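You operate a simulated robot arm through the tools that you are given. There is no shell and no other tool. Be economical: measure what you need, move in short steps, check, and stop when the job is done.

You run a simulated two-armed robot. Do the job below in one go: nothing can be reset, and whatever is moved stays where it is left.

Task
Pull out board LOT 34, brush its sheet flat, slide it back in and open the rack vent.
Fine: in that order; use the green wide brush and put it back; leave the other boards. Set down upright: green wide brush. What is to be rubbed or washed off counts as gone when no trace of it is left.

It is judged by the outcome, as a careful person would: the job done as asked, and still so three seconds after it is handed in. It fails if anything else is knocked over, pushed out of place, dropped, spilled or broken. Flat cloth is picked up by pressing the open fingertips on it (5 to 10 N) and closing them slowly along it; thin cloth reads only 2 to 8 mm in the jaws.

Robot
Two 7-joint arms with two-finger parallel grippers on one trunk, on a base that drives. Base frame: it is fixed to the floor where the robot stands at the start and does not move with it; the origin is under the middle of the robot, x ahead of it, y to its left, z up. Units: cm, degrees, N and s.
The left shoulder is at the start at [5, 18.7, 98.5], the right one opposite. With the tool pointing down near the work surface each hand reaches from about 10 to 66 cm from the robot's upright axis, wherever it stands, measured 20 degrees to its own side. Places, roughly: bottom rack board [120, 10, 60]; green wide brush (12x5x16 cm) [100, -30, 90]; lower middle rack board [120, 10, 80]; rack vent slider [110, 20, 130]; top rack board [120, 10, 120]; upper middle rack board [120, 10, 100]. Payload 3.43 kg a hand.
Tool frame (each hand has its own): the origin (TCP) lies between the finger pads and is the grasp point; the fingertips stand 3 cm ahead of it; z points along the fingers, y is the line along which they close. Largest opening 9.4 cm; finger width 2.8, thickness 1; the body of the gripper, 5 by 9.6 cm, starts 5.5 cm behind the TCP.
Orientation is that of the tool frame in the base frame, as a unit quaternion [w, x, y, z]. With the fingers straight down and closing along the base's y, the tool's x points along the base's -x, its y along +y and its z along -z.

Tools
- The arms move only by the tool servo_tool. It takes "left_targets", "right_targets" or both (then of equal length, played together; a hand with none holds still); each is a list of rows, each an object (a shift or turn left out is 0, a gripper value left out holds the last) with "delta_pos": the shift along the tool's x, y, z in cm, a list of three; "angular": the turn, a rotation vector about the tool's x, y, z in degrees, a list of three; "claw": the finger opening in cm, from 0 to 9.4. In form: [{"delta_pos": [x, y, z], "angular": [ax, ay, az], "claw": claw}, ...]. A call has 1 to 12 rows; each row is the pose to reach, as a shift and turn from the pose commanded when the call began, along the tool's axes at that moment. A row lasts 0.2 s, in which the tool goes at most 5 cm and 8.6 degrees; a call with a longer step from one row to the next is refused whole, and so is a gripper value outside its range. A pose out of reach is approached as far as the arm can. The call stops where the force on the tool passes 40 N (or 10 N more than at its start, if that is more) or the arm is blocked; 0.2 s more then pass. Each finger travels about 15.3 cm/s and halts on what it meets, pressing with about 44 N; the grip force reading is that of the motor and also rises with nothing between the fingers. The clock runs only during rows and for 0.2 s after the last one: add rows that repeat a pose to give the fingers time. It gives the time, the measured TCP pose, the force on the tool (base axes), the opening and the grip force at its end, in the units of the frame above (readings bear some noise), with the torque about the TCP (base axes, N m) and any sound that the robot's microphone picked up.
- Cameras (640 x 400 px; columns grow to the right, rows downward): "scene" is now at [14.46, 0.3, 114.28]; the picture's right is [0.03, -1.00, 0.00], its down [-0.59, -0.02, -0.80] and it looks along [0.80, 0.02, -0.60] (base axes); focal length 264 px, centre (320, 200). "left" rides on the left gripper at [7.6, -1.4, -10.3] in its tool frame; the picture's right is [0.18, 0.98, 0.00], its down [-0.75, 0.14, -0.64] and it looks along [-0.63, 0.12, 0.77] (tool axes); focal length 243 px, centre (320, 200). "right" rides on the right gripper at [7.6, 1.4, -10.3] in its tool frame; the picture's right is [-0.18, 0.98, 0.00], its down [-0.75, -0.14, -0.64] and it looks along [-0.63, -0.12, 0.77] (tool axes); focal length 243 px, centre (320, 200). There is no depth. A picture from a camera that has moved, and an enlarged one, comes with that camera's place and axes in the base frame and with its lens.
- camera(camera): a new picture of that camera. The clock stands still meanwhile.
- move_column(by): slides the trunk up (or, below 0, down) by that many cm; the arms and the scene camera ride with it, the base frame stays. It gives what a move gives, with no picture.
- steer(legs): drives the robot by 1 to 6 legs, each [ahead, left, turn to the left] in cm, cm and degrees, along the robot's own axes; the way and the turn of a leg run together, so that a leg with both is an arc; at most 150 cm and 180 degrees a leg. The arms and the cameras ride along, it lands a little off, and it stops where it bumps. It gives what a move gives.
- pan_tilt(pan, tilt): turns the head with the scene camera to pan (to the left, within 80 degrees either way) and tilt (down, from -29 to 69), counted from straight ahead of the robot. It gives what a move gives.
- enlarge(camera, box): a new picture of the part [left, top, right, bottom] of that camera's present view, enlarged. The clock stands still meanwhile.
- hand_in(): hands the job in; it is judged then, once.

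Go step by step. Nothing tells you exact positions but the pictures and the camera data: compare them with the known pose of the tool, close in by small moves and look again before you grip or let go. The budget is 120 turns and 88 pictures, counting those below and the enlarged ones. Unless the task says otherwise, let go and move clear before handing in, and close with one line.

The tools are called after ">>>" as name(argument=value, ...) on one line, values as JSON. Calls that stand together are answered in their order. servo_tool: Moves the arms, as the interface text tells. Its arguments: {"type":"object","properties":{"left_targets":{"type":"array"},"right_targets":{"type":"array"}},"required":[]} The other tools are called the same way: move_column (by) slides the trunk up or down; steer (legs) drives the base; pan_tilt (pan, tilt) turns the head that bears the scene camera; camera (camera) takes a picture; enlarge (camera, box) takes an enlarged picture of a part of a camera's view; hand_in () hands the job in.

At the start:

```text
time: 0.0
left_ee_pos: [49.73, 25.54, 77.46]
left_ee_rot: [-0.001, 0.0, 1.0, 0.001]
left_contact_force: [-0.5, 0.0, 0.1]
left_ft_torque: [0.01, 0.02, 0.04]
left_width: 9.44
left_gripper_force: 0.2
right_ee_pos: [43.94, -17.65, 88.4]
right_ee_rot: [0.001, 0.001, 1.0, 0.0]
right_contact_force: [-0.7, 0.3, -0.2]
right_ft_torque: [-0.01, -0.01, 0.0]
right_width: 9.4
right_gripper_force: 0.1
trunk travel left (down, up): [-20.0, 23.2]
robot x, y, heading: [0.04, -0.18, 0.1]
head pan, tilt: [1.5, 36.5]
```

scene: 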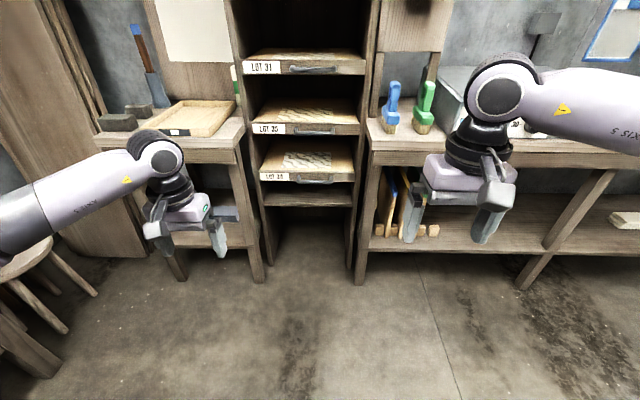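
right: 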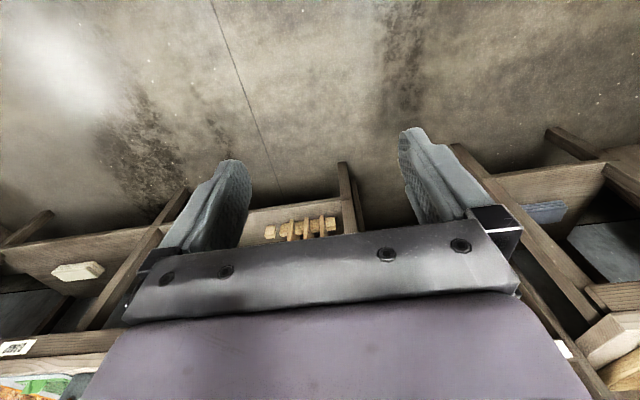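
left: 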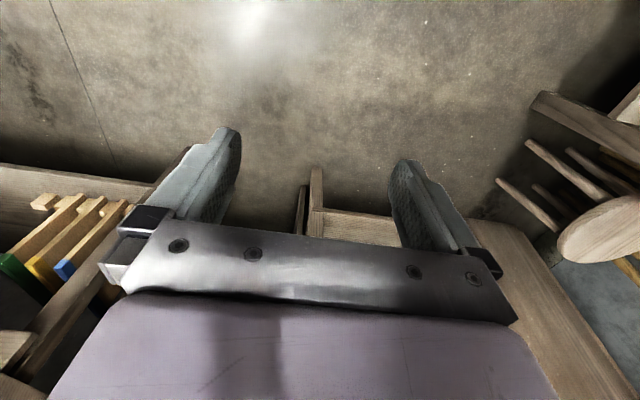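

I see the rack ahead with labelled boards and the brushes on the bench to its right. I'll look up and enlarge the labels first.

>>> pan_tilt(pan=0, tilt=10)

>>> camera(camera="scene")

>>> enlarge(camera="scene", box=[220, 40, 460, 290])

```text
time: 0.9
left_ee_pos: [49.62, 25.7, 77.45]
left_ee_rot: [0.0, 0.0, 1.0, 0.001]
left_contact_force: [-0.7, 0.5, 0.5]
left_ft_torque: [0.03, 0.01, 0.06]
left_width: 9.39
left_gripper_force: 0.1
right_ee_pos: [43.91, -17.7, 88.38]
right_ee_rot: [0.0, 0.001, 1.0, 0.002]
right_contact_force: [0.1, 0.8, -0.2]
right_ft_torque: [-0.02, 0.0, 0.01]
right_width: 9.4
right_gripper_force: 0.0
trunk travel left (down, up): [-20.0, 23.2]
robot x, y, heading: [-0.21, -0.32, 0.2]
head pan, tilt: [0.0, 10.0]
```

```text
84 pictures are left
camera scene: at [15.04, 0.08, 118.52], right [0.0, -1.0, 0.0], down [-0.17, 0.0, -0.98], along [0.98, 0.0, -0.17], focal length 264 px, centre (320, 200)
```

scene: 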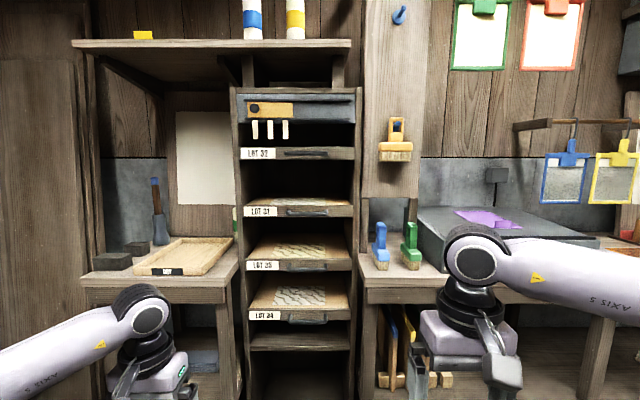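

```text
1.60 times, centred on (340, 165) of scene
camera zoom: at [15.04, 0.08, 118.52], right [0.0, -1.0, 0.0], down [-0.17, 0.0, -0.98], along [0.98, 0.0, -0.17], focal length 422 px, centre (288, 256)
```

zoom: 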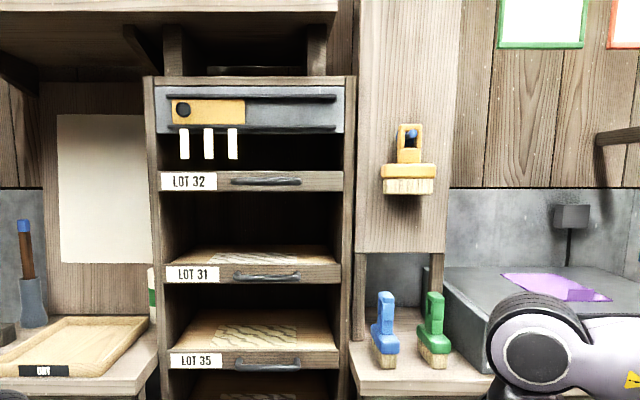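

LOT 34 seems to be the bottom board. I'll enlarge the details: its label and sheet, the vent slider, and the brushes.

>>> enlarge(camera="scene", box=[230, 250, 370, 340])

>>> enlarge(camera="scene", box=[230, 80, 370, 170])

>>> enlarge(camera="scene", box=[350, 195, 470, 275])

```text
4.44 times, centred on (300, 295) of scene
camera zoom: at [15.04, 0.08, 118.52], right [0.0, -1.0, 0.0], down [-0.17, 0.0, -0.98], along [0.98, 0.0, -0.17], focal length 1173 px, centre (409, -222)
```

zoom: 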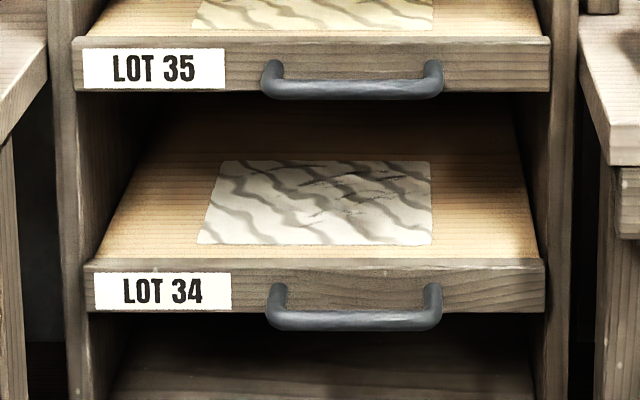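

```text
4.44 times, centred on (300, 125) of scene
camera zoom: at [15.04, 0.08, 118.52], right [0.0, -1.0, 0.0], down [-0.17, 0.0, -0.98], along [0.98, 0.0, -0.17], focal length 1173 px, centre (409, 533)
```

zoom: 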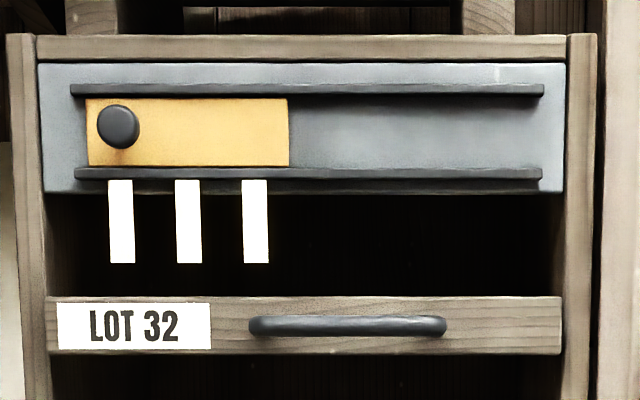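

```text
5.00 times, centred on (410, 235) of scene
camera zoom: at [15.04, 0.08, 118.52], right [0.0, -1.0, 0.0], down [-0.17, 0.0, -0.98], along [0.98, 0.0, -0.17], focal length 1320 px, centre (-130, 25)
```

zoom: 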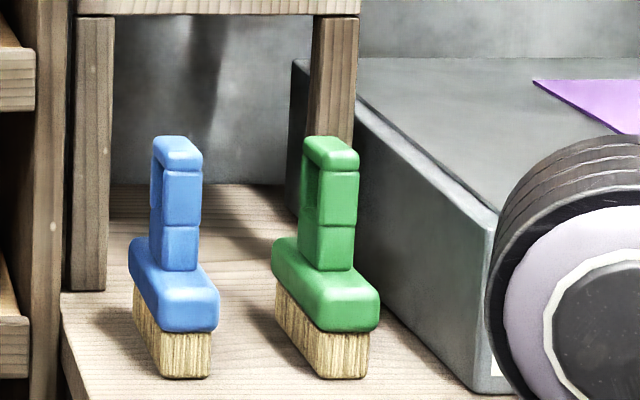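

LOT 34 is the bottom board, with its handle near [103, 5, 58]. The green brush is at about [98, -30] on the bench, whose top is at z≈81. I'll turn the left hand to point forward before driving closer.

>>> servo_tool(left_targets=[{"delta_pos": [0, -1, 0], "angular": [0, -8.2, 0]}, {"delta_pos": [0, -2, 0], "angular": [0, -16.4, 0]}, {"delta_pos": [0, -3, 0], "angular": [0, -24.6, 0]}, {"delta_pos": [0, -4, 0], "angular": [0, -32.8, 0]}, {"delta_pos": [0, -5, 0], "angular": [0, -41, 0]}, {"delta_pos": [0, -6, 0], "angular": [0, -49.2, 0]}, {"delta_pos": [0, -7, 0], "angular": [0, -57.4, 0]}, {"delta_pos": [0, -8, 0], "angular": [0, -65.6, 0]}, {"delta_pos": [0, -9, 0], "angular": [0, -73.8, 0]}, {"delta_pos": [0, -10, 0], "angular": [0, -82, 0]}, {"delta_pos": [0, -10, 0], "angular": [0, -90, 0]}])

```text
time: 3.3
left_ee_pos: [49.55, 17.8, 77.47]
left_ee_rot: [0.468, 0.006, 0.884, -0.01]
left_contact_force: [-0.2, -0.2, -0.4]
left_ft_torque: [0.02, -0.01, 0.0]
left_width: 9.38
left_gripper_force: 0.0
left hand out of reach, approached as far as the arm can: row 7, 8, 9, 10, 11
right_ee_pos: [44.01, -17.7, 88.33]
right_ee_rot: [0.0, 0.001, 1.0, 0.0]
right_contact_force: [-0.3, 0.0, 0.0]
right_ft_torque: [-0.02, 0.0, 0.02]
right_width: 9.42
right_gripper_force: 0.2
trunk travel left (down, up): [-20.0, 23.2]
robot x, y, heading: [0.12, -0.11, -0.1]
head pan, tilt: [0.0, 10.0]
```

The wrist stopped at about 56° of pitch. I'll roll the gripper 90° and extend a little to find a comfortable posture.

>>> servo_tool(left_targets=[{"delta_pos": [-0.5, 0, 0.8], "angular": [0, 0, 8.2]}, {"delta_pos": [-1, 0, 1.6], "angular": [0, 0, 16.4]}, {"delta_pos": [-1.5, 0, 2.4], "angular": [0, 0, 24.6]}, {"delta_pos": [-2, 0, 3.2], "angular": [0, 0, 32.8]}, {"delta_pos": [-2.5, 0, 4], "angular": [0, 0, 41]}, {"delta_pos": [-3, 0, 4.8], "angular": [0, 0, 49.2]}, {"delta_pos": [-3.5, 0, 5.6], "angular": [0, 0, 57.4]}, {"delta_pos": [-4, 0, 6.4], "angular": [0, 0, 65.6]}, {"delta_pos": [-4.5, 0, 7.2], "angular": [0, 0, 73.8]}, {"delta_pos": [-5, 0, 8], "angular": [0, 0, 82]}, {"delta_pos": [-5, 0, 8], "angular": [0, 0, 90]}])

>>> camera(camera="scene")

```text
time: 5.7
left_ee_pos: [58.9, 17.51, 77.12]
left_ee_rot: [0.338, 0.629, 0.621, 0.325]
left_contact_force: [-0.3, -0.1, 0.2]
left_ft_torque: [0.04, 0.01, -0.02]
left_width: 9.4
left_gripper_force: 0.2
right_ee_pos: [43.82, -17.68, 88.4]
right_ee_rot: [0.0, 0.001, 1.0, 0.001]
right_contact_force: [0.4, 0.3, -0.6]
right_ft_torque: [0.0, -0.01, -0.02]
right_width: 9.39
right_gripper_force: 0.1
trunk travel left (down, up): [-20.0, 23.2]
robot x, y, heading: [-0.28, 0.14, 0.0]
head pan, tilt: [0.0, 10.0]
```

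```text
79 pictures are left
camera scene: at [15.04, 0.07, 118.52], right [0.0, -1.0, 0.0], down [-0.17, 0.0, -0.98], along [0.98, 0.0, -0.17], focal length 264 px, centre (320, 200)
```

scene: 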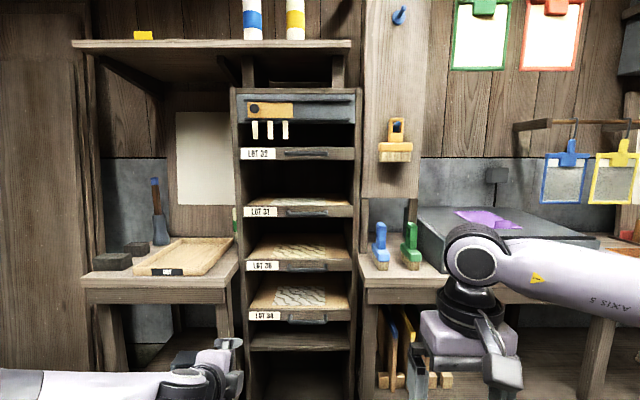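

The gripper now points forward and down with its fingers closing vertically. I'll lower it, move it toward the handle's y, and drive closer.

>>> servo_tool(left_targets=[{"delta_pos": [-2, -2, 1.3]}, {"delta_pos": [-4, -4, 2.7], "angular": [-3, 0, 0]}, {"delta_pos": [-6, -6, 4], "angular": [-6, 0, 0]}, {"delta_pos": [-8, -8, 5.3], "angular": [-10, 0, 0]}, {"delta_pos": [-9, -10, 6.7], "angular": [-14, 0, 0]}, {"delta_pos": [-10, -12, 8], "angular": [-16, 0, 0]}])

>>> steer(legs=[[28, 3, 0]])

>>> pan_tilt(pan=0, tilt=40)

>>> camera(camera="scene")

>>> camera(camera="left")

```text
time: 7.1
left_ee_pos: [59.24, 3.9, 64.99]
left_ee_rot: [0.41, 0.573, 0.579, 0.41]
left_contact_force: [-0.4, 0.4, -0.1]
left_ft_torque: [-0.04, -0.02, 0.03]
left_width: 9.4
left_gripper_force: 0.1
left hand out of reach, approached as far as the arm can: row 4, 5, 6
right_ee_pos: [43.92, -17.64, 88.28]
right_ee_rot: [0.0, 0.001, 1.0, 0.001]
right_contact_force: [-0.7, 1.0, 0.5]
right_ft_torque: [-0.02, -0.04, -0.04]
right_width: 9.4
right_gripper_force: 0.1
trunk travel left (down, up): [-20.0, 23.2]
robot x, y, heading: [0.17, -0.1, 0.1]
head pan, tilt: [0.0, 10.0]
```

```text
time: 9.1
left_ee_pos: [87.08, 6.82, 65.06]
left_ee_rot: [0.41, 0.573, 0.579, 0.41]
left_contact_force: [-0.2, -0.3, -0.3]
left_ft_torque: [0.01, -0.02, 0.0]
left_width: 9.38
left_gripper_force: 0.2
right_ee_pos: [71.86, -14.67, 88.44]
right_ee_rot: [0.0, 0.002, 1.0, 0.001]
right_contact_force: [-0.9, 1.5, -0.3]
right_ft_torque: [0.0, -0.03, -0.03]
right_width: 9.38
right_gripper_force: 0.1
trunk travel left (down, up): [-20.0, 23.2]
robot x, y, heading: [27.82, 3.21, 0.0]
head pan, tilt: [0.0, 10.0]
```

```text
time: 10.0
left_ee_pos: [87.06, 6.86, 64.95]
left_ee_rot: [0.41, 0.574, 0.578, 0.41]
left_contact_force: [-0.1, 0.1, -0.2]
left_ft_torque: [-0.02, -0.02, 0.0]
left_width: 9.4
left_gripper_force: 0.1
right_ee_pos: [71.86, -14.56, 88.44]
right_ee_rot: [0.0, 0.001, 1.0, 0.001]
right_contact_force: [-0.4, 0.5, -0.2]
right_ft_torque: [0.0, 0.02, 0.0]
right_width: 9.4
right_gripper_force: 0.1
trunk travel left (down, up): [-20.0, 23.2]
robot x, y, heading: [27.84, 2.73, 0.2]
head pan, tilt: [0.0, 40.0]
```

```text
78 pictures are left
camera scene: at [42.14, 3.1, 113.76], right [0.0, -1.0, 0.0], down [-0.64, 0.0, -0.77], along [0.77, 0.0, -0.64], focal length 264 px, centre (320, 200)
```

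scene: 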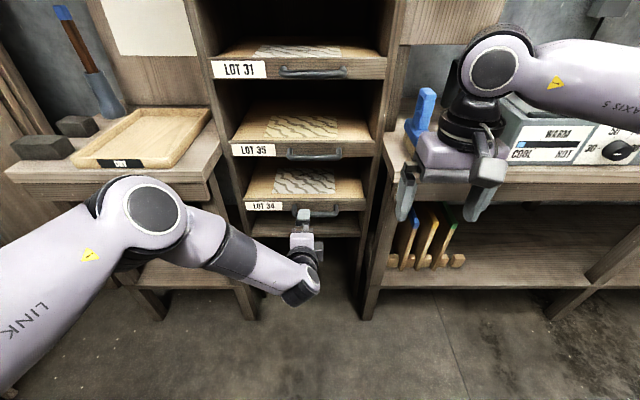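

```text
77 pictures are left
camera left: at [76.95, 14.29, 66.99], right [0.32, 0.19, 0.93], down [-0.56, -0.76, 0.35], along [0.77, -0.63, -0.14], focal length 243 px, centre (320, 200)
```

left: 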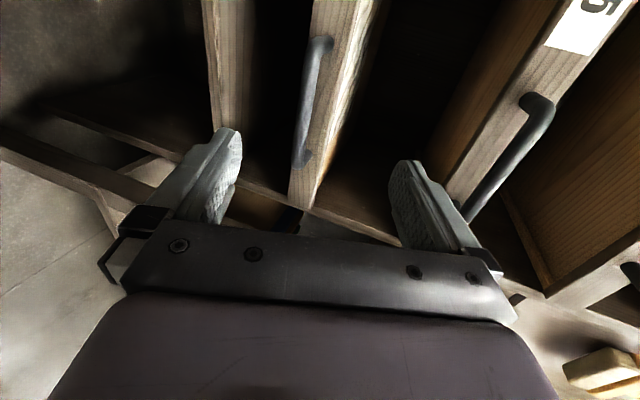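

The left camera and the scene view agree: the handle bar is at about x≈102, y≈4.6, z≈58.8. I'll drive a bit closer and correct the hand.

>>> steer(legs=[[7, 0, 0]])

>>> servo_tool(left_targets=[{"delta_pos": [-1, -0.5, 0], "claw": 6}, {"delta_pos": [-2.2, -1.2, 0.5], "claw": 6}, {"delta_pos": [-2.2, -1.2, 0.5], "claw": 6}])

>>> camera(camera="left")

>>> enlarge(camera="scene", box=[220, 140, 420, 265])

```text
time: 11.0
left_ee_pos: [93.91, 6.97, 65.02]
left_ee_rot: [0.409, 0.574, 0.579, 0.41]
left_contact_force: [-0.1, 0.1, 0.0]
left_ft_torque: [0.01, 0.02, 0.0]
left_width: 9.39
left_gripper_force: 0.0
right_ee_pos: [78.72, -14.57, 88.42]
right_ee_rot: [0.0, 0.0, 1.0, 0.001]
right_contact_force: [0.6, 0.3, 0.5]
right_ft_torque: [0.03, 0.02, 0.02]
right_width: 9.39
right_gripper_force: 0.0
trunk travel left (down, up): [-20.0, 23.2]
robot x, y, heading: [34.53, 2.59, 0.3]
head pan, tilt: [0.0, 40.0]
```

```text
time: 11.8
left_ee_pos: [93.86, 4.74, 63.65]
left_ee_rot: [0.409, 0.573, 0.58, 0.41]
left_contact_force: [0.2, 0.4, -0.3]
left_ft_torque: [-0.09, 0.05, 0.05]
left_width: 6.0
left_gripper_force: 0.0
right_ee_pos: [78.61, -14.5, 88.32]
right_ee_rot: [0.0, 0.0, 1.0, 0.001]
right_contact_force: [0.2, -1.1, 1.1]
right_ft_torque: [0.02, 0.02, 0.02]
right_width: 9.42
right_gripper_force: 0.0
trunk travel left (down, up): [-20.0, 23.2]
robot x, y, heading: [34.36, 3.22, -0.1]
head pan, tilt: [0.0, 40.0]
```

```text
76 pictures are left
camera left: at [83.8, 12.2, 65.63], right [0.32, 0.19, 0.93], down [-0.55, -0.76, 0.35], along [0.77, -0.63, -0.14], focal length 243 px, centre (320, 200)
```

left: 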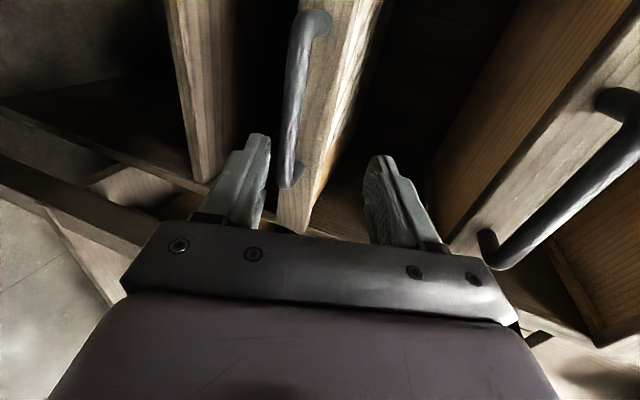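

```text
3.20 times, centred on (320, 202) of scene
camera zoom: at [48.92, 3.13, 113.76], right [0.0, -1.0, 0.0], down [-0.64, 0.0, -0.77], along [0.77, 0.0, -0.64], focal length 845 px, centre (320, 192)
```

zoom: 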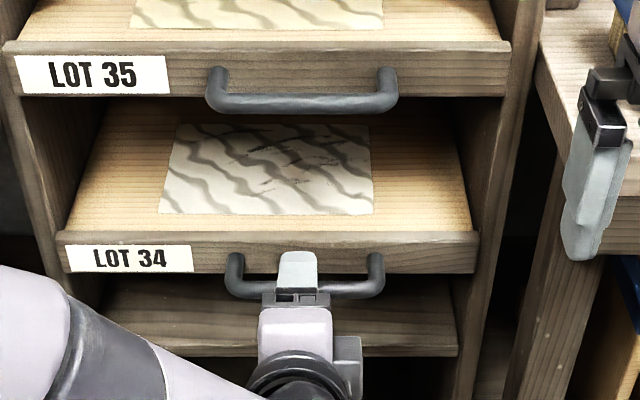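

Triangulation puts the bar at [102.7, 4.5, 58.0]. I'll advance over it and grip.

>>> servo_tool(left_targets=[{"delta_pos": [-0.2, -2.4, 0.5], "claw": 5}, {"delta_pos": [-0.2, -2.4, 3], "claw": 5}, {"delta_pos": [-0.2, -2.4, 5.5], "claw": 5}, {"delta_pos": [-0.2, -2.4, 7.5], "claw": 5}, {"delta_pos": [-0.2, -2.4, 9.0], "claw": 5}, {"delta_pos": [-0.2, -2.4, 9.0], "claw": 5}])

>>> camera(camera="left")

```text
time: 13.4
left_ee_pos: [101.91, 8.27, 59.95]
left_ee_rot: [0.401, 0.565, 0.581, 0.428]
left_contact_force: [0.6, -0.9, -0.7]
left_ft_torque: [0.03, -0.11, 0.06]
left_width: 5.15
left_gripper_force: 1.4
left hand out of reach, approached as far as the arm can: row 4, 5, 6
right_ee_pos: [78.7, -14.52, 88.47]
right_ee_rot: [0.0, 0.001, 1.0, 0.001]
right_contact_force: [-0.3, -0.2, -0.6]
right_ft_torque: [0.0, 0.01, 0.01]
right_width: 9.41
right_gripper_force: 0.0
trunk travel left (down, up): [-20.0, 23.2]
robot x, y, heading: [35.07, 3.13, 0.3]
head pan, tilt: [0.0, 40.0]
stopped in row 6 (left hand): the arm was blocked; the commanded pose is now the measured one
```

```text
74 pictures are left
camera left: at [91.41, 15.19, 62.02], right [0.3, 0.18, 0.94], down [-0.53, -0.78, 0.32], along [0.79, -0.6, -0.14], focal length 243 px, centre (320, 200)
```

left: 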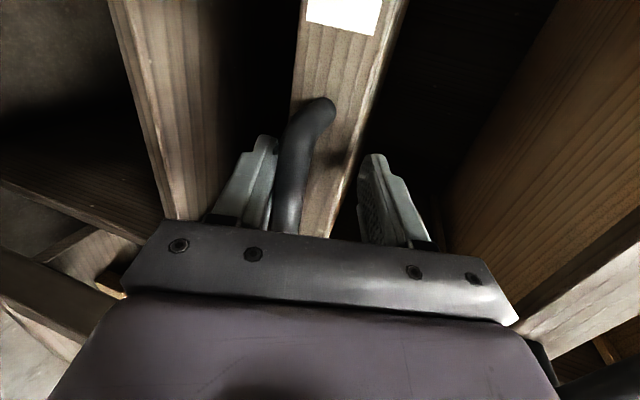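

The arm hit the end of its reach just short of the pose. I'll back off a little, drive 6 cm closer and retry, tucking the right hand back and up.

>>> servo_tool(left_targets=[{"delta_pos": [0, 0, -3]}, {"delta_pos": [0, 0, -6]}, {"delta_pos": [0, 0, -8]}], right_targets=[{"delta_pos": [3, 0, -3]}, {"delta_pos": [6, 0, -6]}, {"delta_pos": [8, 0, -8]}])

>>> steer(legs=[[7, 0, 0]])

```text
time: 14.2
left_ee_pos: [93.86, 7.36, 61.81]
left_ee_rot: [0.393, 0.57, 0.588, 0.418]
left_contact_force: [-2.6, 3.9, -35.6]
left_ft_torque: [-0.28, 0.41, -0.32]
left_width: 6.91
left_gripper_force: 16.9
left hand out of reach, approached as far as the arm can: row 1, 2
right_ee_pos: [70.95, -14.36, 96.42]
right_ee_rot: [-0.001, 0.001, 1.0, 0.0]
right_contact_force: [0.0, -0.4, -0.4]
right_ft_torque: [0.01, -0.02, -0.05]
right_width: 9.39
right_gripper_force: 0.1
trunk travel left (down, up): [-20.0, 23.2]
robot x, y, heading: [34.8, 2.95, -0.2]
head pan, tilt: [0.0, 40.0]
```

```text
time: 15.2
left_ee_pos: [100.9, 7.22, 61.77]
left_ee_rot: [0.393, 0.571, 0.588, 0.417]
left_contact_force: [2.2, -5.3, -42.2]
left_ft_torque: [-0.41, 0.04, 0.06]
left_width: 7.29
left_gripper_force: 19.9
right_ee_pos: [77.81, -14.58, 96.44]
right_ee_rot: [-0.001, 0.001, 1.0, 0.002]
right_contact_force: [1.0, -0.7, 0.9]
right_ft_torque: [0.0, 0.01, -0.01]
right_width: 9.42
right_gripper_force: 0.2
trunk travel left (down, up): [-20.0, 23.2]
robot x, y, heading: [41.48, 3.25, 0.1]
head pan, tilt: [0.0, 40.0]
```

There's an unexpected downward force and the fingers are being pushed apart. I'll look before moving.

>>> camera(camera="left")

>>> enlarge(camera="scene", box=[200, 130, 440, 280])

```text
73 pictures are left
camera left: at [90.47, 14.23, 64.11], right [0.33, 0.18, 0.93], down [-0.52, -0.78, 0.34], along [0.78, -0.6, -0.16], focal length 243 px, centre (320, 200)
```

left: 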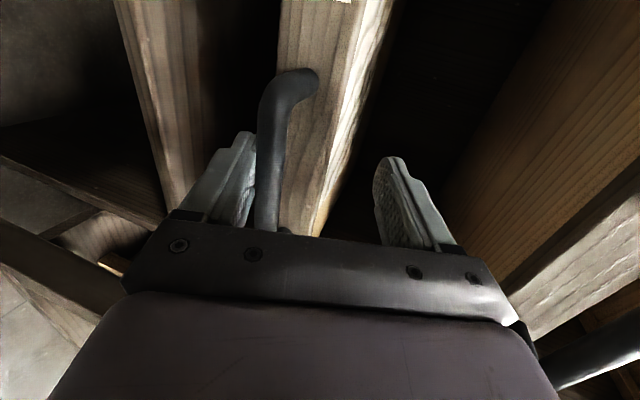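

```text
2.67 times, centred on (320, 205) of scene
camera zoom: at [56.22, 3.11, 113.67], right [0.0, -1.0, 0.0], down [-0.65, 0.0, -0.76], along [0.76, 0.0, -0.65], focal length 704 px, centre (320, 187)
```

zoom: 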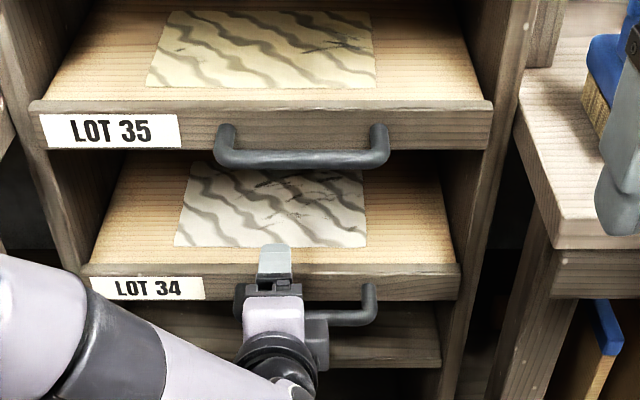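

The bar is already between the fingers, with the lower finger pressing up on it. I'll lower the hand to centre on the bar, then close.

>>> servo_tool(left_targets=[{"delta_pos": [-0.5, -1.5, 0], "claw": 6.5}, {"delta_pos": [-1.5, -3, 0], "claw": 6.5}, {"delta_pos": [-2, -3.3, 0.2], "claw": 6.5}, {"delta_pos": [-2, -3.3, 0.2], "claw": 5}])

>>> camera(camera="left")

```text
time: 16.2
left_ee_pos: [99.98, 5.1, 58.84]
left_ee_rot: [0.39, 0.571, 0.589, 0.418]
left_contact_force: [0.8, -0.2, -0.1]
left_ft_torque: [0.0, 0.0, 0.02]
left_width: 5.01
left_gripper_force: 0.0
right_ee_pos: [77.6, -14.54, 96.67]
right_ee_rot: [0.0, 0.001, 1.0, 0.001]
right_contact_force: [0.3, -0.2, -0.2]
right_ft_torque: [-0.01, 0.01, -0.03]
right_width: 9.41
right_gripper_force: 0.1
trunk travel left (down, up): [-20.0, 23.2]
robot x, y, heading: [42.0, 2.72, 0.3]
head pan, tilt: [0.0, 40.0]
```

```text
71 pictures are left
camera left: at [89.4, 12.08, 61.21], right [0.33, 0.18, 0.93], down [-0.52, -0.78, 0.34], along [0.79, -0.59, -0.16], focal length 243 px, centre (320, 200)
```

left: 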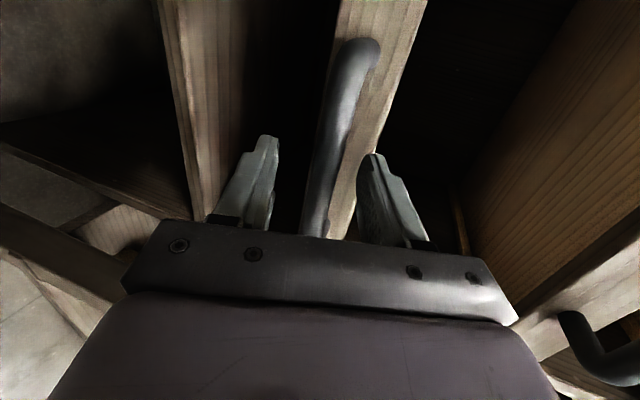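

The bar is centred between the fingers. I'll advance 1.8 cm and close.

>>> servo_tool(left_targets=[{"delta_pos": [0, 0.1, 1.0]}, {"delta_pos": [0, 0.1, 1.9]}, {"delta_pos": [0, 0.1, 1.9], "claw": 0.5}, {"delta_pos": [0, 0.1, 1.9], "claw": 0.5}, {"delta_pos": [0, 0.1, 1.9], "claw": 0.5}])

```text
time: 16.9
left_ee_pos: [101.42, 5.03, 58.5]
left_ee_rot: [0.393, 0.568, 0.589, 0.42]
left_contact_force: [-3.8, -0.3, -2.1]
left_ft_torque: [0.01, -0.01, 0.4]
left_width: 2.07
left_gripper_force: 14.3
right_ee_pos: [77.58, -14.5, 96.49]
right_ee_rot: [0.0, 0.0, 1.0, 0.0]
right_contact_force: [0.4, 1.0, -0.2]
right_ft_torque: [0.01, -0.06, 0.02]
right_width: 9.4
right_gripper_force: 0.1
trunk travel left (down, up): [-20.0, 23.2]
robot x, y, heading: [41.33, 3.09, -0.1]
head pan, tilt: [0.0, 40.0]
stopped in row 3 (left hand): the force on the tool passed its limit at 44 N (the readings are from after the stop); the commanded pose is now the measured one
```

>>> servo_tool(left_targets=[{"claw": 0.5}, {"claw": 0.5}, {"claw": 0.5}])

```text
time: 17.7
left_ee_pos: [101.58, 5.14, 58.56]
left_ee_rot: [0.393, 0.568, 0.588, 0.421]
left_contact_force: [-9.4, 0.9, -4.5]
left_ft_torque: [-0.18, -0.01, 0.23]
left_width: 2.02
left_gripper_force: 45.2
right_ee_pos: [77.58, -14.55, 96.59]
right_ee_rot: [0.0, 0.001, 1.0, 0.0]
right_contact_force: [0.9, -0.6, 0.4]
right_ft_torque: [-0.02, 0.03, -0.01]
right_width: 9.41
right_gripper_force: 0.1
trunk travel left (down, up): [-20.0, 23.2]
robot x, y, heading: [41.57, 3.08, 0.3]
head pan, tilt: [0.0, 40.0]
```

The handle is gripped (2 cm bar, 45 N). I'll pull by driving back, with a short test first.

>>> steer(legs=[[-8, 0, 0]])

>>> camera(camera="scene")

```text
time: 18.8
left_ee_pos: [93.63, 5.13, 58.46]
left_ee_rot: [0.392, 0.568, 0.589, 0.421]
left_contact_force: [-2.0, 5.6, -10.2]
left_ft_torque: [-0.4, 0.0, -0.31]
left_width: 2.01
left_gripper_force: 44.2
right_ee_pos: [69.51, -14.4, 96.47]
right_ee_rot: [0.0, 0.003, 1.0, 0.0]
right_contact_force: [-0.2, -0.1, -0.2]
right_ft_torque: [-0.03, 0.03, -0.02]
right_width: 9.42
right_gripper_force: 0.0
trunk travel left (down, up): [-20.0, 23.2]
robot x, y, heading: [33.92, 3.19, 0.0]
head pan, tilt: [0.0, 40.0]
```

```text
70 pictures are left
camera scene: at [47.87, 3.13, 113.74], right [0.0, -1.0, 0.0], down [-0.64, 0.0, -0.77], along [0.77, 0.0, -0.64], focal length 264 px, centre (320, 200)
```

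scene: 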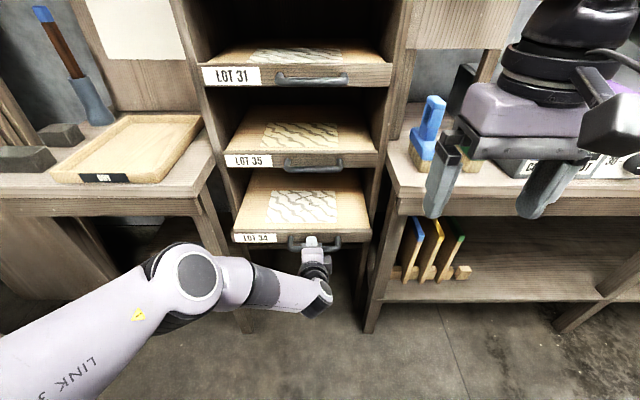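

>>> steer(legs=[[-9, 0, 0]])

>>> pan_tilt(pan=0, tilt=35)

>>> enlarge(camera="scene", box=[200, 150, 420, 288])

```text
time: 19.9
left_ee_pos: [84.59, 5.12, 58.49]
left_ee_rot: [0.391, 0.569, 0.589, 0.421]
left_contact_force: [-2.2, -3.0, -3.0]
left_ft_torque: [-0.23, 0.04, 0.18]
left_width: 2.02
left_gripper_force: 44.8
right_ee_pos: [60.61, -14.47, 96.54]
right_ee_rot: [0.0, 0.001, 1.0, 0.001]
right_contact_force: [0.5, -0.4, 0.6]
right_ft_torque: [-0.01, 0.0, -0.02]
right_width: 9.4
right_gripper_force: 0.1
trunk travel left (down, up): [-20.0, 23.2]
robot x, y, heading: [24.78, 2.95, -0.2]
head pan, tilt: [0.0, 40.0]
```

```text
time: 20.6
left_ee_pos: [84.57, 5.24, 58.48]
left_ee_rot: [0.392, 0.568, 0.588, 0.421]
left_contact_force: [0.7, -1.6, -2.0]
left_ft_torque: [-0.16, 0.01, 0.18]
left_width: 2.03
left_gripper_force: 44.9
right_ee_pos: [60.54, -14.45, 96.62]
right_ee_rot: [0.0, 0.002, 1.0, 0.0]
right_contact_force: [-0.1, -0.4, 0.1]
right_ft_torque: [0.01, -0.01, 0.01]
right_width: 9.41
right_gripper_force: 0.1
trunk travel left (down, up): [-20.0, 23.2]
robot x, y, heading: [24.84, 3.03, -0.0]
head pan, tilt: [0.0, 35.0]
```

```text
2.90 times, centred on (310, 219) of scene
camera zoom: at [39.12, 3.13, 114.51], right [0.0, -1.0, 0.0], down [-0.57, 0.0, -0.82], along [0.82, 0.0, -0.57], focal length 765 px, centre (349, 145)
```

zoom: 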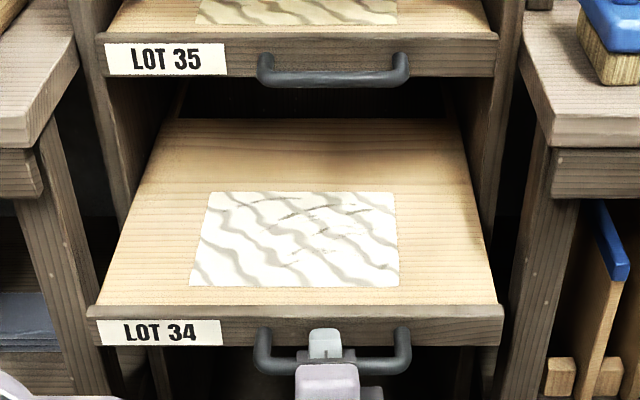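

The board is about 33 cm deep and slides freely. I'll pull out 6 cm more so the sheet clears the shelf above. Then I'll loosen the fingers, with the lower one still under the bar, to see whether the board holds itself.

>>> steer(legs=[[-6, 0, 0]])

>>> servo_tool(left_targets=[{"claw": 2.6}, {"claw": 3.2}, {"claw": 3.2}])

>>> enlarge(camera="scene", box=[180, 140, 420, 290])

>>> camera(camera="left")

```text
time: 21.5
left_ee_pos: [78.44, 5.16, 58.55]
left_ee_rot: [0.392, 0.569, 0.588, 0.421]
left_contact_force: [-2.7, -1.4, -0.2]
left_ft_torque: [-0.2, -0.01, 0.15]
left_width: 2.03
left_gripper_force: 45.5
right_ee_pos: [54.44, -14.48, 96.56]
right_ee_rot: [0.0, 0.002, 1.0, 0.001]
right_contact_force: [0.8, -0.4, 0.3]
right_ft_torque: [0.0, -0.01, 0.02]
right_width: 9.39
right_gripper_force: 0.0
trunk travel left (down, up): [-20.0, 23.2]
robot x, y, heading: [18.35, 2.86, -0.0]
head pan, tilt: [0.0, 35.0]
```

```text
time: 22.3
left_ee_pos: [78.51, 5.19, 58.54]
left_ee_rot: [0.392, 0.568, 0.589, 0.421]
left_contact_force: [-1.0, -0.5, 0.2]
left_ft_torque: [0.0, -0.05, -0.01]
left_width: 3.18
left_gripper_force: 0.1
right_ee_pos: [54.4, -14.42, 96.46]
right_ee_rot: [0.0, 0.002, 1.0, 0.001]
right_contact_force: [-0.1, 0.1, -0.9]
right_ft_torque: [-0.01, 0.03, 0.04]
right_width: 9.4
right_gripper_force: 0.1
trunk travel left (down, up): [-20.0, 23.2]
robot x, y, heading: [18.66, 3.37, 0.0]
head pan, tilt: [0.0, 35.0]
```

```text
2.67 times, centred on (300, 215) of scene
camera zoom: at [33.0, 3.15, 114.51], right [0.0, -1.0, 0.0], down [-0.57, 0.0, -0.82], along [0.82, 0.0, -0.57], focal length 704 px, centre (373, 160)
```

zoom: 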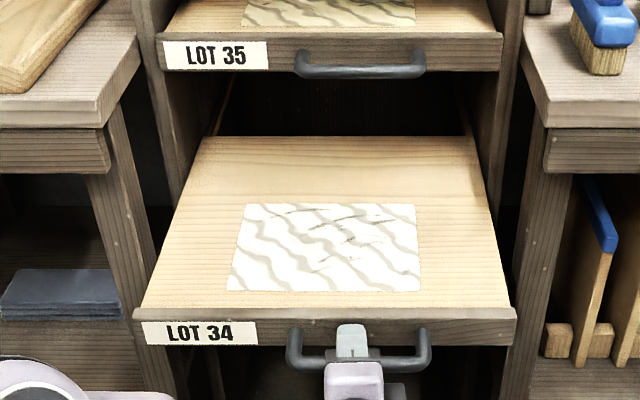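

```text
67 pictures are left
camera left: at [68.0, 12.09, 60.8], right [0.33, 0.18, 0.93], down [-0.52, -0.78, 0.34], along [0.79, -0.59, -0.16], focal length 243 px, centre (320, 200)
```

left: 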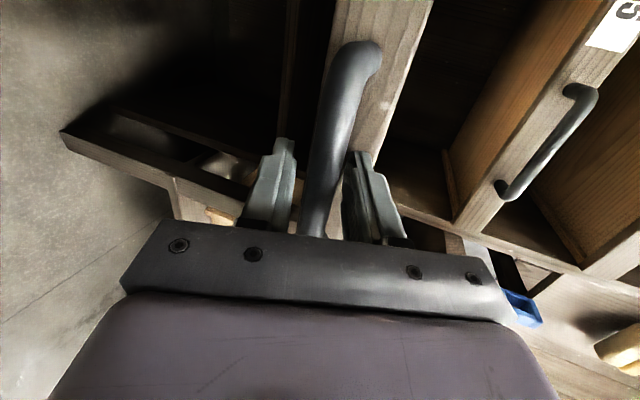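

The board stays level and in place on its own. I'll open, back the left hand out, and raise it out of the way.

>>> servo_tool(left_targets=[{"delta_pos": [0, 0, 0], "claw": 5}, {"delta_pos": [0, 0, -1], "claw": 5}, {"delta_pos": [0, 0, -4], "claw": 5}, {"delta_pos": [0, 0, -8], "claw": 5}, {"delta_pos": [0, 4, -9], "claw": 5}, {"delta_pos": [2, 8, -10], "claw": 5}, {"delta_pos": [4, 12, -12], "claw": 5}, {"delta_pos": [6, 16, -14], "claw": 5}, {"delta_pos": [8, 20, -15], "claw": 5}, {"delta_pos": [10, 24, -16], "claw": 5}, {"delta_pos": [12, 28, -17], "claw": 5}])

>>> pan_tilt(pan=-25, tilt=25)

>>> camera(camera="scene")

```text
time: 24.7
left_ee_pos: [71.13, 16.38, 91.01]
left_ee_rot: [0.391, 0.569, 0.588, 0.42]
left_contact_force: [-0.1, -0.2, 0.2]
left_ft_torque: [-0.02, 0.04, 0.01]
left_width: 4.99
left_gripper_force: 0.1
right_ee_pos: [54.51, -14.47, 96.61]
right_ee_rot: [-0.001, 0.002, 1.0, 0.001]
right_contact_force: [-0.4, 0.0, 0.6]
right_ft_torque: [0.02, 0.0, -0.01]
right_width: 9.39
right_gripper_force: 0.1
trunk travel left (down, up): [-20.0, 23.2]
robot x, y, heading: [18.24, 3.41, -0.3]
head pan, tilt: [0.0, 35.0]
```

```text
time: 25.6
left_ee_pos: [71.26, 16.27, 91.0]
left_ee_rot: [0.392, 0.568, 0.589, 0.421]
left_contact_force: [0.5, 0.3, 1.3]
left_ft_torque: [0.0, 0.04, 0.01]
left_width: 4.97
left_gripper_force: 0.0
right_ee_pos: [54.35, -14.43, 96.57]
right_ee_rot: [0.001, 0.002, 1.0, 0.001]
right_contact_force: [0.3, 0.1, -0.4]
right_ft_torque: [-0.02, 0.0, -0.02]
right_width: 9.4
right_gripper_force: 0.0
trunk travel left (down, up): [-20.0, 23.2]
robot x, y, heading: [18.28, 2.95, -0.2]
head pan, tilt: [-25.0, 25.0]
```

```text
66 pictures are left
camera scene: at [32.55, -0.74, 116.09], right [-0.42, -0.91, 0.0], down [-0.38, 0.18, -0.91], along [0.82, -0.38, -0.42], focal length 264 px, centre (320, 200)
```

scene: 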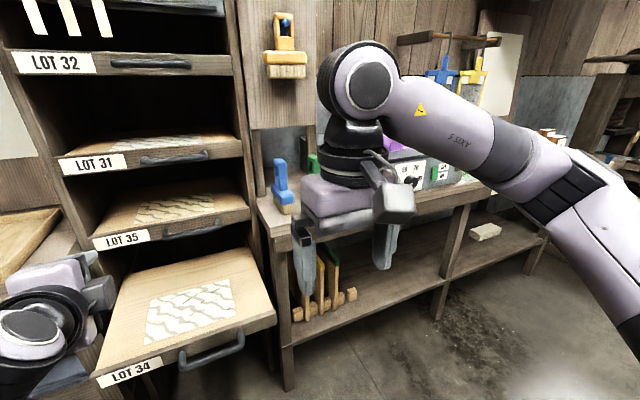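

>>> servo_tool(right_targets=[{"delta_pos": [2, -4, 0]}, {"delta_pos": [4, -8, 0]}, {"delta_pos": [6, -12, 0]}, {"delta_pos": [7, -16, 0]}, {"delta_pos": [7, -20, 0]}], left_targets=[{"delta_pos": [2, -1, -3]}, {"delta_pos": [4, -2, -6]}, {"delta_pos": [6, -3, -9]}, {"delta_pos": [8, -3, -12]}, {"delta_pos": [8, -3, -15]}])

>>> steer(legs=[[10, -12, 0]])

>>> pan_tilt(pan=-15, tilt=25)

>>> camera(camera="scene")

```text
time: 26.8
left_ee_pos: [61.78, 21.34, 94.12]
left_ee_rot: [0.392, 0.569, 0.588, 0.421]
left_contact_force: [-0.4, 0.0, 0.5]
left_ft_torque: [0.02, -0.05, -0.01]
left_width: 4.99
left_gripper_force: 0.1
left hand out of reach, approached as far as the arm can: row 3, 4, 5
right_ee_pos: [47.52, -34.6, 96.55]
right_ee_rot: [0.0, 0.001, 1.0, 0.001]
right_contact_force: [-0.4, -0.4, -0.2]
right_ft_torque: [0.01, -0.01, -0.01]
right_width: 9.41
right_gripper_force: 0.1
trunk travel left (down, up): [-20.0, 23.2]
robot x, y, heading: [18.58, 3.1, -0.2]
head pan, tilt: [-25.0, 25.0]
```

```text
time: 28.5
left_ee_pos: [71.65, 9.39, 94.09]
left_ee_rot: [0.392, 0.569, 0.588, 0.42]
left_contact_force: [-0.1, 1.2, 0.1]
left_ft_torque: [-0.02, -0.01, -0.01]
left_width: 5.0
left_gripper_force: 0.0
right_ee_pos: [57.19, -46.22, 96.64]
right_ee_rot: [0.0, 0.003, 1.0, 0.0]
right_contact_force: [-0.9, 0.2, 0.5]
right_ft_torque: [0.01, 0.0, 0.01]
right_width: 9.4
right_gripper_force: 0.1
trunk travel left (down, up): [-20.0, 23.2]
robot x, y, heading: [27.98, -9.1, 0.2]
head pan, tilt: [-25.0, 25.0]
```

```text
time: 29.2
left_ee_pos: [71.55, 9.48, 94.17]
left_ee_rot: [0.392, 0.569, 0.589, 0.42]
left_contact_force: [0.7, 0.4, 0.1]
left_ft_torque: [-0.01, -0.02, 0.0]
left_width: 5.01
left_gripper_force: 0.2
right_ee_pos: [57.27, -46.2, 96.64]
right_ee_rot: [0.0, 0.003, 1.0, 0.001]
right_contact_force: [0.3, 0.1, 0.7]
right_ft_torque: [0.02, 0.0, 0.0]
right_width: 9.42
right_gripper_force: 0.1
trunk travel left (down, up): [-20.0, 23.2]
robot x, y, heading: [28.19, -8.69, 0.2]
head pan, tilt: [-15.0, 25.0]
```

```text
65 pictures are left
camera scene: at [42.85, -11.02, 116.09], right [-0.26, -0.97, 0.0], down [-0.41, 0.11, -0.91], along [0.87, -0.24, -0.42], focal length 264 px, centre (320, 200)
```

scene: 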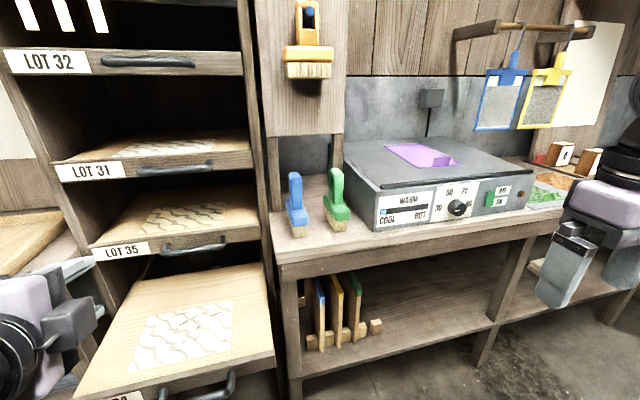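

>>> enlarge(camera="scene", box=[270, 155, 390, 245])

```text
4.44 times, centred on (330, 200) of scene
camera zoom: at [42.85, -11.02, 116.09], right [-0.26, -0.97, 0.0], down [-0.41, 0.11, -0.91], along [0.87, -0.24, -0.42], focal length 1173 px, centre (276, 200)
```

zoom: 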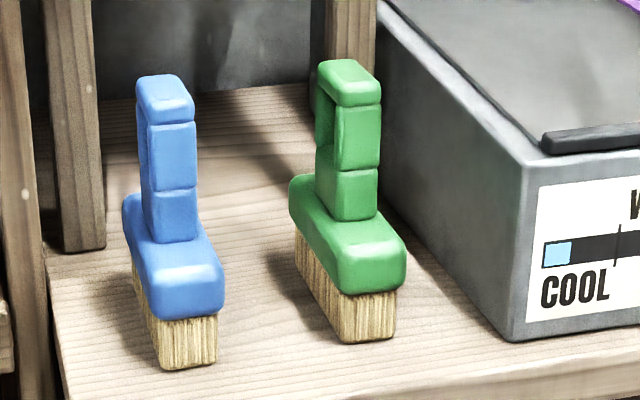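

The green brush stands near [101, -31] with its long side along x. Its loop handle is about 2.5 cm wide, from z≈88 to 96. I'll drive in, pitch the right hand 30° so the wrist stays clear of the hanging yellow brush, and go above the handle.

>>> steer(legs=[[12, 0, 0]])

>>> servo_tool(right_targets=[{"delta_pos": [-2, 1, -3], "angular": [0, -4, 0], "claw": 6.5}, {"delta_pos": [-4, 3, -6], "angular": [0, -8, 0]}, {"delta_pos": [-7, 5, -9], "angular": [0, -12, 0]}, {"delta_pos": [-10, 8, -10], "angular": [0, -16, 0]}, {"delta_pos": [-13, 11, -10], "angular": [0, -20, 0]}, {"delta_pos": [-16, 13, -10], "angular": [0, -24, 0]}, {"delta_pos": [-18, 15, -10], "angular": [0, -28, 0]}, {"delta_pos": [-20, 15, -10], "angular": [0, -30, 0]}])

>>> camera(camera="scene")

>>> camera(camera="right")

```text
time: 30.5
left_ee_pos: [83.73, 9.42, 94.18]
left_ee_rot: [0.392, 0.57, 0.588, 0.42]
left_contact_force: [0.8, -0.1, -0.3]
left_ft_torque: [0.03, -0.01, 0.01]
left_width: 5.01
left_gripper_force: 0.1
right_ee_pos: [69.28, -46.21, 96.69]
right_ee_rot: [0.0, 0.003, 1.0, 0.0]
right_contact_force: [-0.3, -0.2, -0.9]
right_ft_torque: [0.0, -0.01, 0.0]
right_width: 9.39
right_gripper_force: 0.1
trunk travel left (down, up): [-20.0, 23.2]
robot x, y, heading: [40.55, -8.69, -0.1]
head pan, tilt: [-15.0, 25.0]
```

```text
time: 32.3
left_ee_pos: [83.67, 9.32, 94.12]
left_ee_rot: [0.392, 0.57, 0.588, 0.42]
left_contact_force: [0.1, 0.0, 0.1]
left_ft_torque: [-0.03, 0.03, -0.01]
left_width: 5.01
left_gripper_force: 0.0
right_ee_pos: [89.31, -31.45, 106.44]
right_ee_rot: [0.259, 0.003, 0.966, -0.001]
right_contact_force: [0.2, 1.4, -0.2]
right_ft_torque: [0.01, 0.01, -0.03]
right_width: 6.53
right_gripper_force: 0.1
trunk travel left (down, up): [-20.0, 23.2]
robot x, y, heading: [39.99, -8.73, -0.2]
head pan, tilt: [-15.0, 25.0]
```

```text
63 pictures are left
camera scene: at [54.94, -11.08, 116.09], right [-0.26, -0.96, 0.0], down [-0.41, 0.11, -0.91], along [0.87, -0.24, -0.42], focal length 264 px, centre (320, 200)
```

scene: 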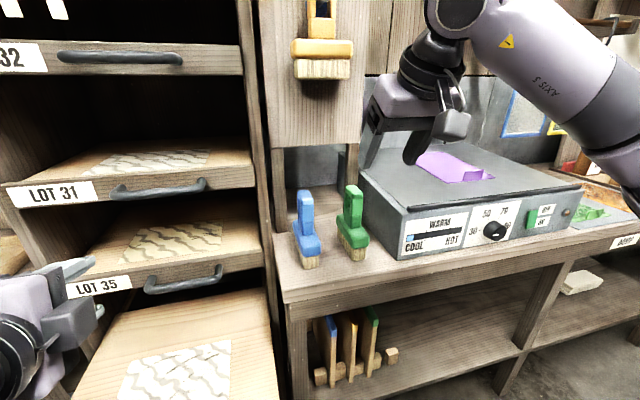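

```text
62 pictures are left
camera right: at [77.67, -30.14, 111.65], right [0.17, 0.98, 0.09], down [0.33, -0.14, 0.93], along [0.93, -0.12, -0.35], focal length 243 px, centre (320, 200)
```

right: 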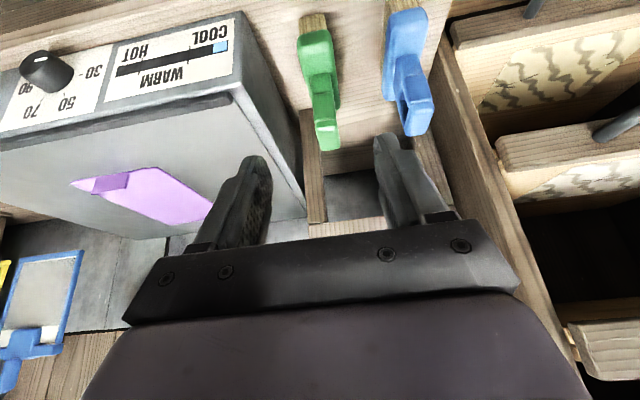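

>>> servo_tool(right_targets=[{"delta_pos": [-1, 0.2, 3]}, {"delta_pos": [-2, 0.3, 6]}, {"delta_pos": [-2.5, 0.3, 9]}, {"delta_pos": [-2.5, 0.3, 9]}])

>>> camera(camera="right")

>>> enlarge(camera="scene", box=[270, 120, 450, 280])

```text
time: 33.3
left_ee_pos: [83.54, 9.41, 94.28]
left_ee_rot: [0.392, 0.569, 0.588, 0.42]
left_contact_force: [-0.4, -0.9, -0.5]
left_ft_torque: [-0.01, -0.02, 0.01]
left_width: 5.01
left_gripper_force: 0.1
right_ee_pos: [96.07, -30.8, 100.06]
right_ee_rot: [0.259, 0.003, 0.966, 0.0]
right_contact_force: [-0.2, -0.5, -0.4]
right_ft_torque: [-0.02, 0.0, 0.01]
right_width: 6.5
right_gripper_force: 0.1
trunk travel left (down, up): [-20.0, 23.2]
robot x, y, heading: [40.58, -8.8, -0.3]
head pan, tilt: [-15.0, 25.0]
```

```text
61 pictures are left
camera right: at [84.32, -29.58, 105.2], right [0.17, 0.98, 0.09], down [0.33, -0.14, 0.93], along [0.93, -0.12, -0.35], focal length 243 px, centre (320, 200)
```

right: 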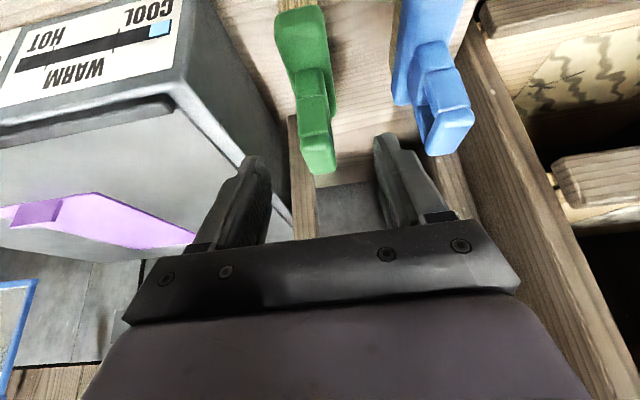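

```text
2.50 times, centred on (360, 200) of scene
camera zoom: at [54.94, -11.08, 116.09], right [-0.26, -0.96, 0.0], down [-0.41, 0.11, -0.91], along [0.87, -0.24, -0.42], focal length 660 px, centre (220, 200)
```

zoom: 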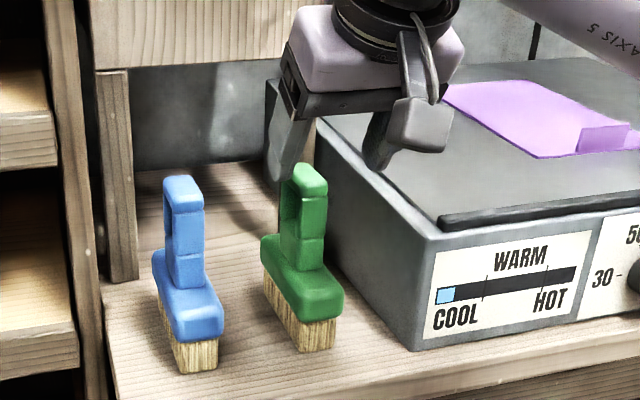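

Handle centre is at y≈-31.2. I'll shift 0.4 cm, slide down around the handle, and close.

>>> servo_tool(right_targets=[{"delta_pos": [0, -0.4, 2]}, {"delta_pos": [0, -0.4, 4.5]}, {"delta_pos": [0, -0.4, 7]}, {"delta_pos": [0, -0.4, 8]}, {"delta_pos": [0, -0.4, 8]}])

>>> camera(camera="right")

>>> enlarge(camera="scene", box=[270, 120, 450, 280])

```text
time: 34.5
left_ee_pos: [83.68, 9.25, 94.18]
left_ee_rot: [0.392, 0.57, 0.587, 0.42]
left_contact_force: [0.2, -0.4, 1.1]
left_ft_torque: [0.01, -0.01, 0.04]
left_width: 5.01
left_gripper_force: 0.1
right_ee_pos: [99.94, -31.66, 93.07]
right_ee_rot: [0.259, 0.002, 0.966, 0.0]
right_contact_force: [-0.2, 0.7, 0.1]
right_ft_torque: [0.01, 0.05, 0.01]
right_width: 6.54
right_gripper_force: 0.1
trunk travel left (down, up): [-20.0, 23.2]
robot x, y, heading: [40.08, -8.81, 0.0]
head pan, tilt: [-15.0, 25.0]
```

```text
59 pictures are left
camera right: at [88.17, -30.28, 98.3], right [0.17, 0.98, 0.09], down [0.33, -0.14, 0.93], along [0.93, -0.12, -0.35], focal length 243 px, centre (320, 200)
```

right: 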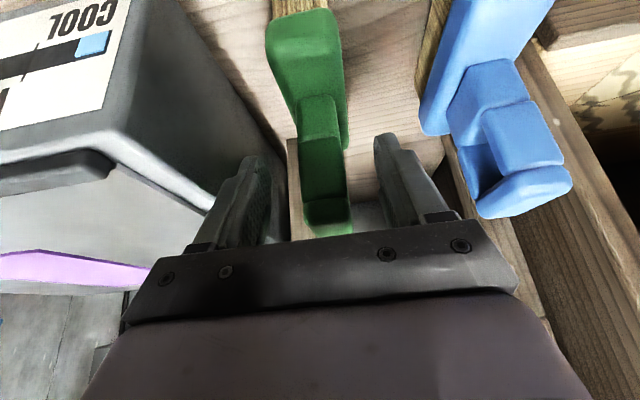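

```text
2.50 times, centred on (360, 200) of scene
camera zoom: at [54.94, -11.08, 116.09], right [-0.26, -0.96, 0.0], down [-0.41, 0.11, -0.91], along [0.87, -0.24, -0.42], focal length 660 px, centre (220, 200)
```

zoom: 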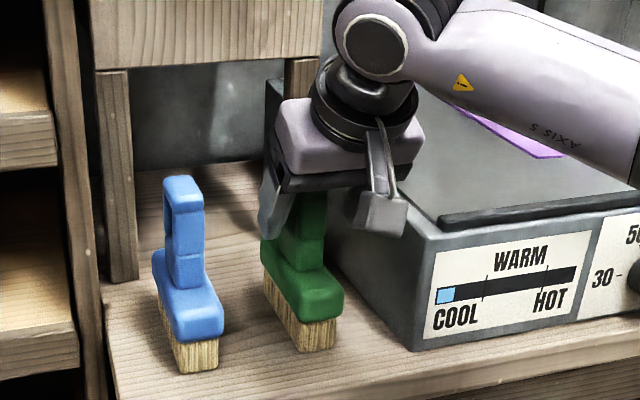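

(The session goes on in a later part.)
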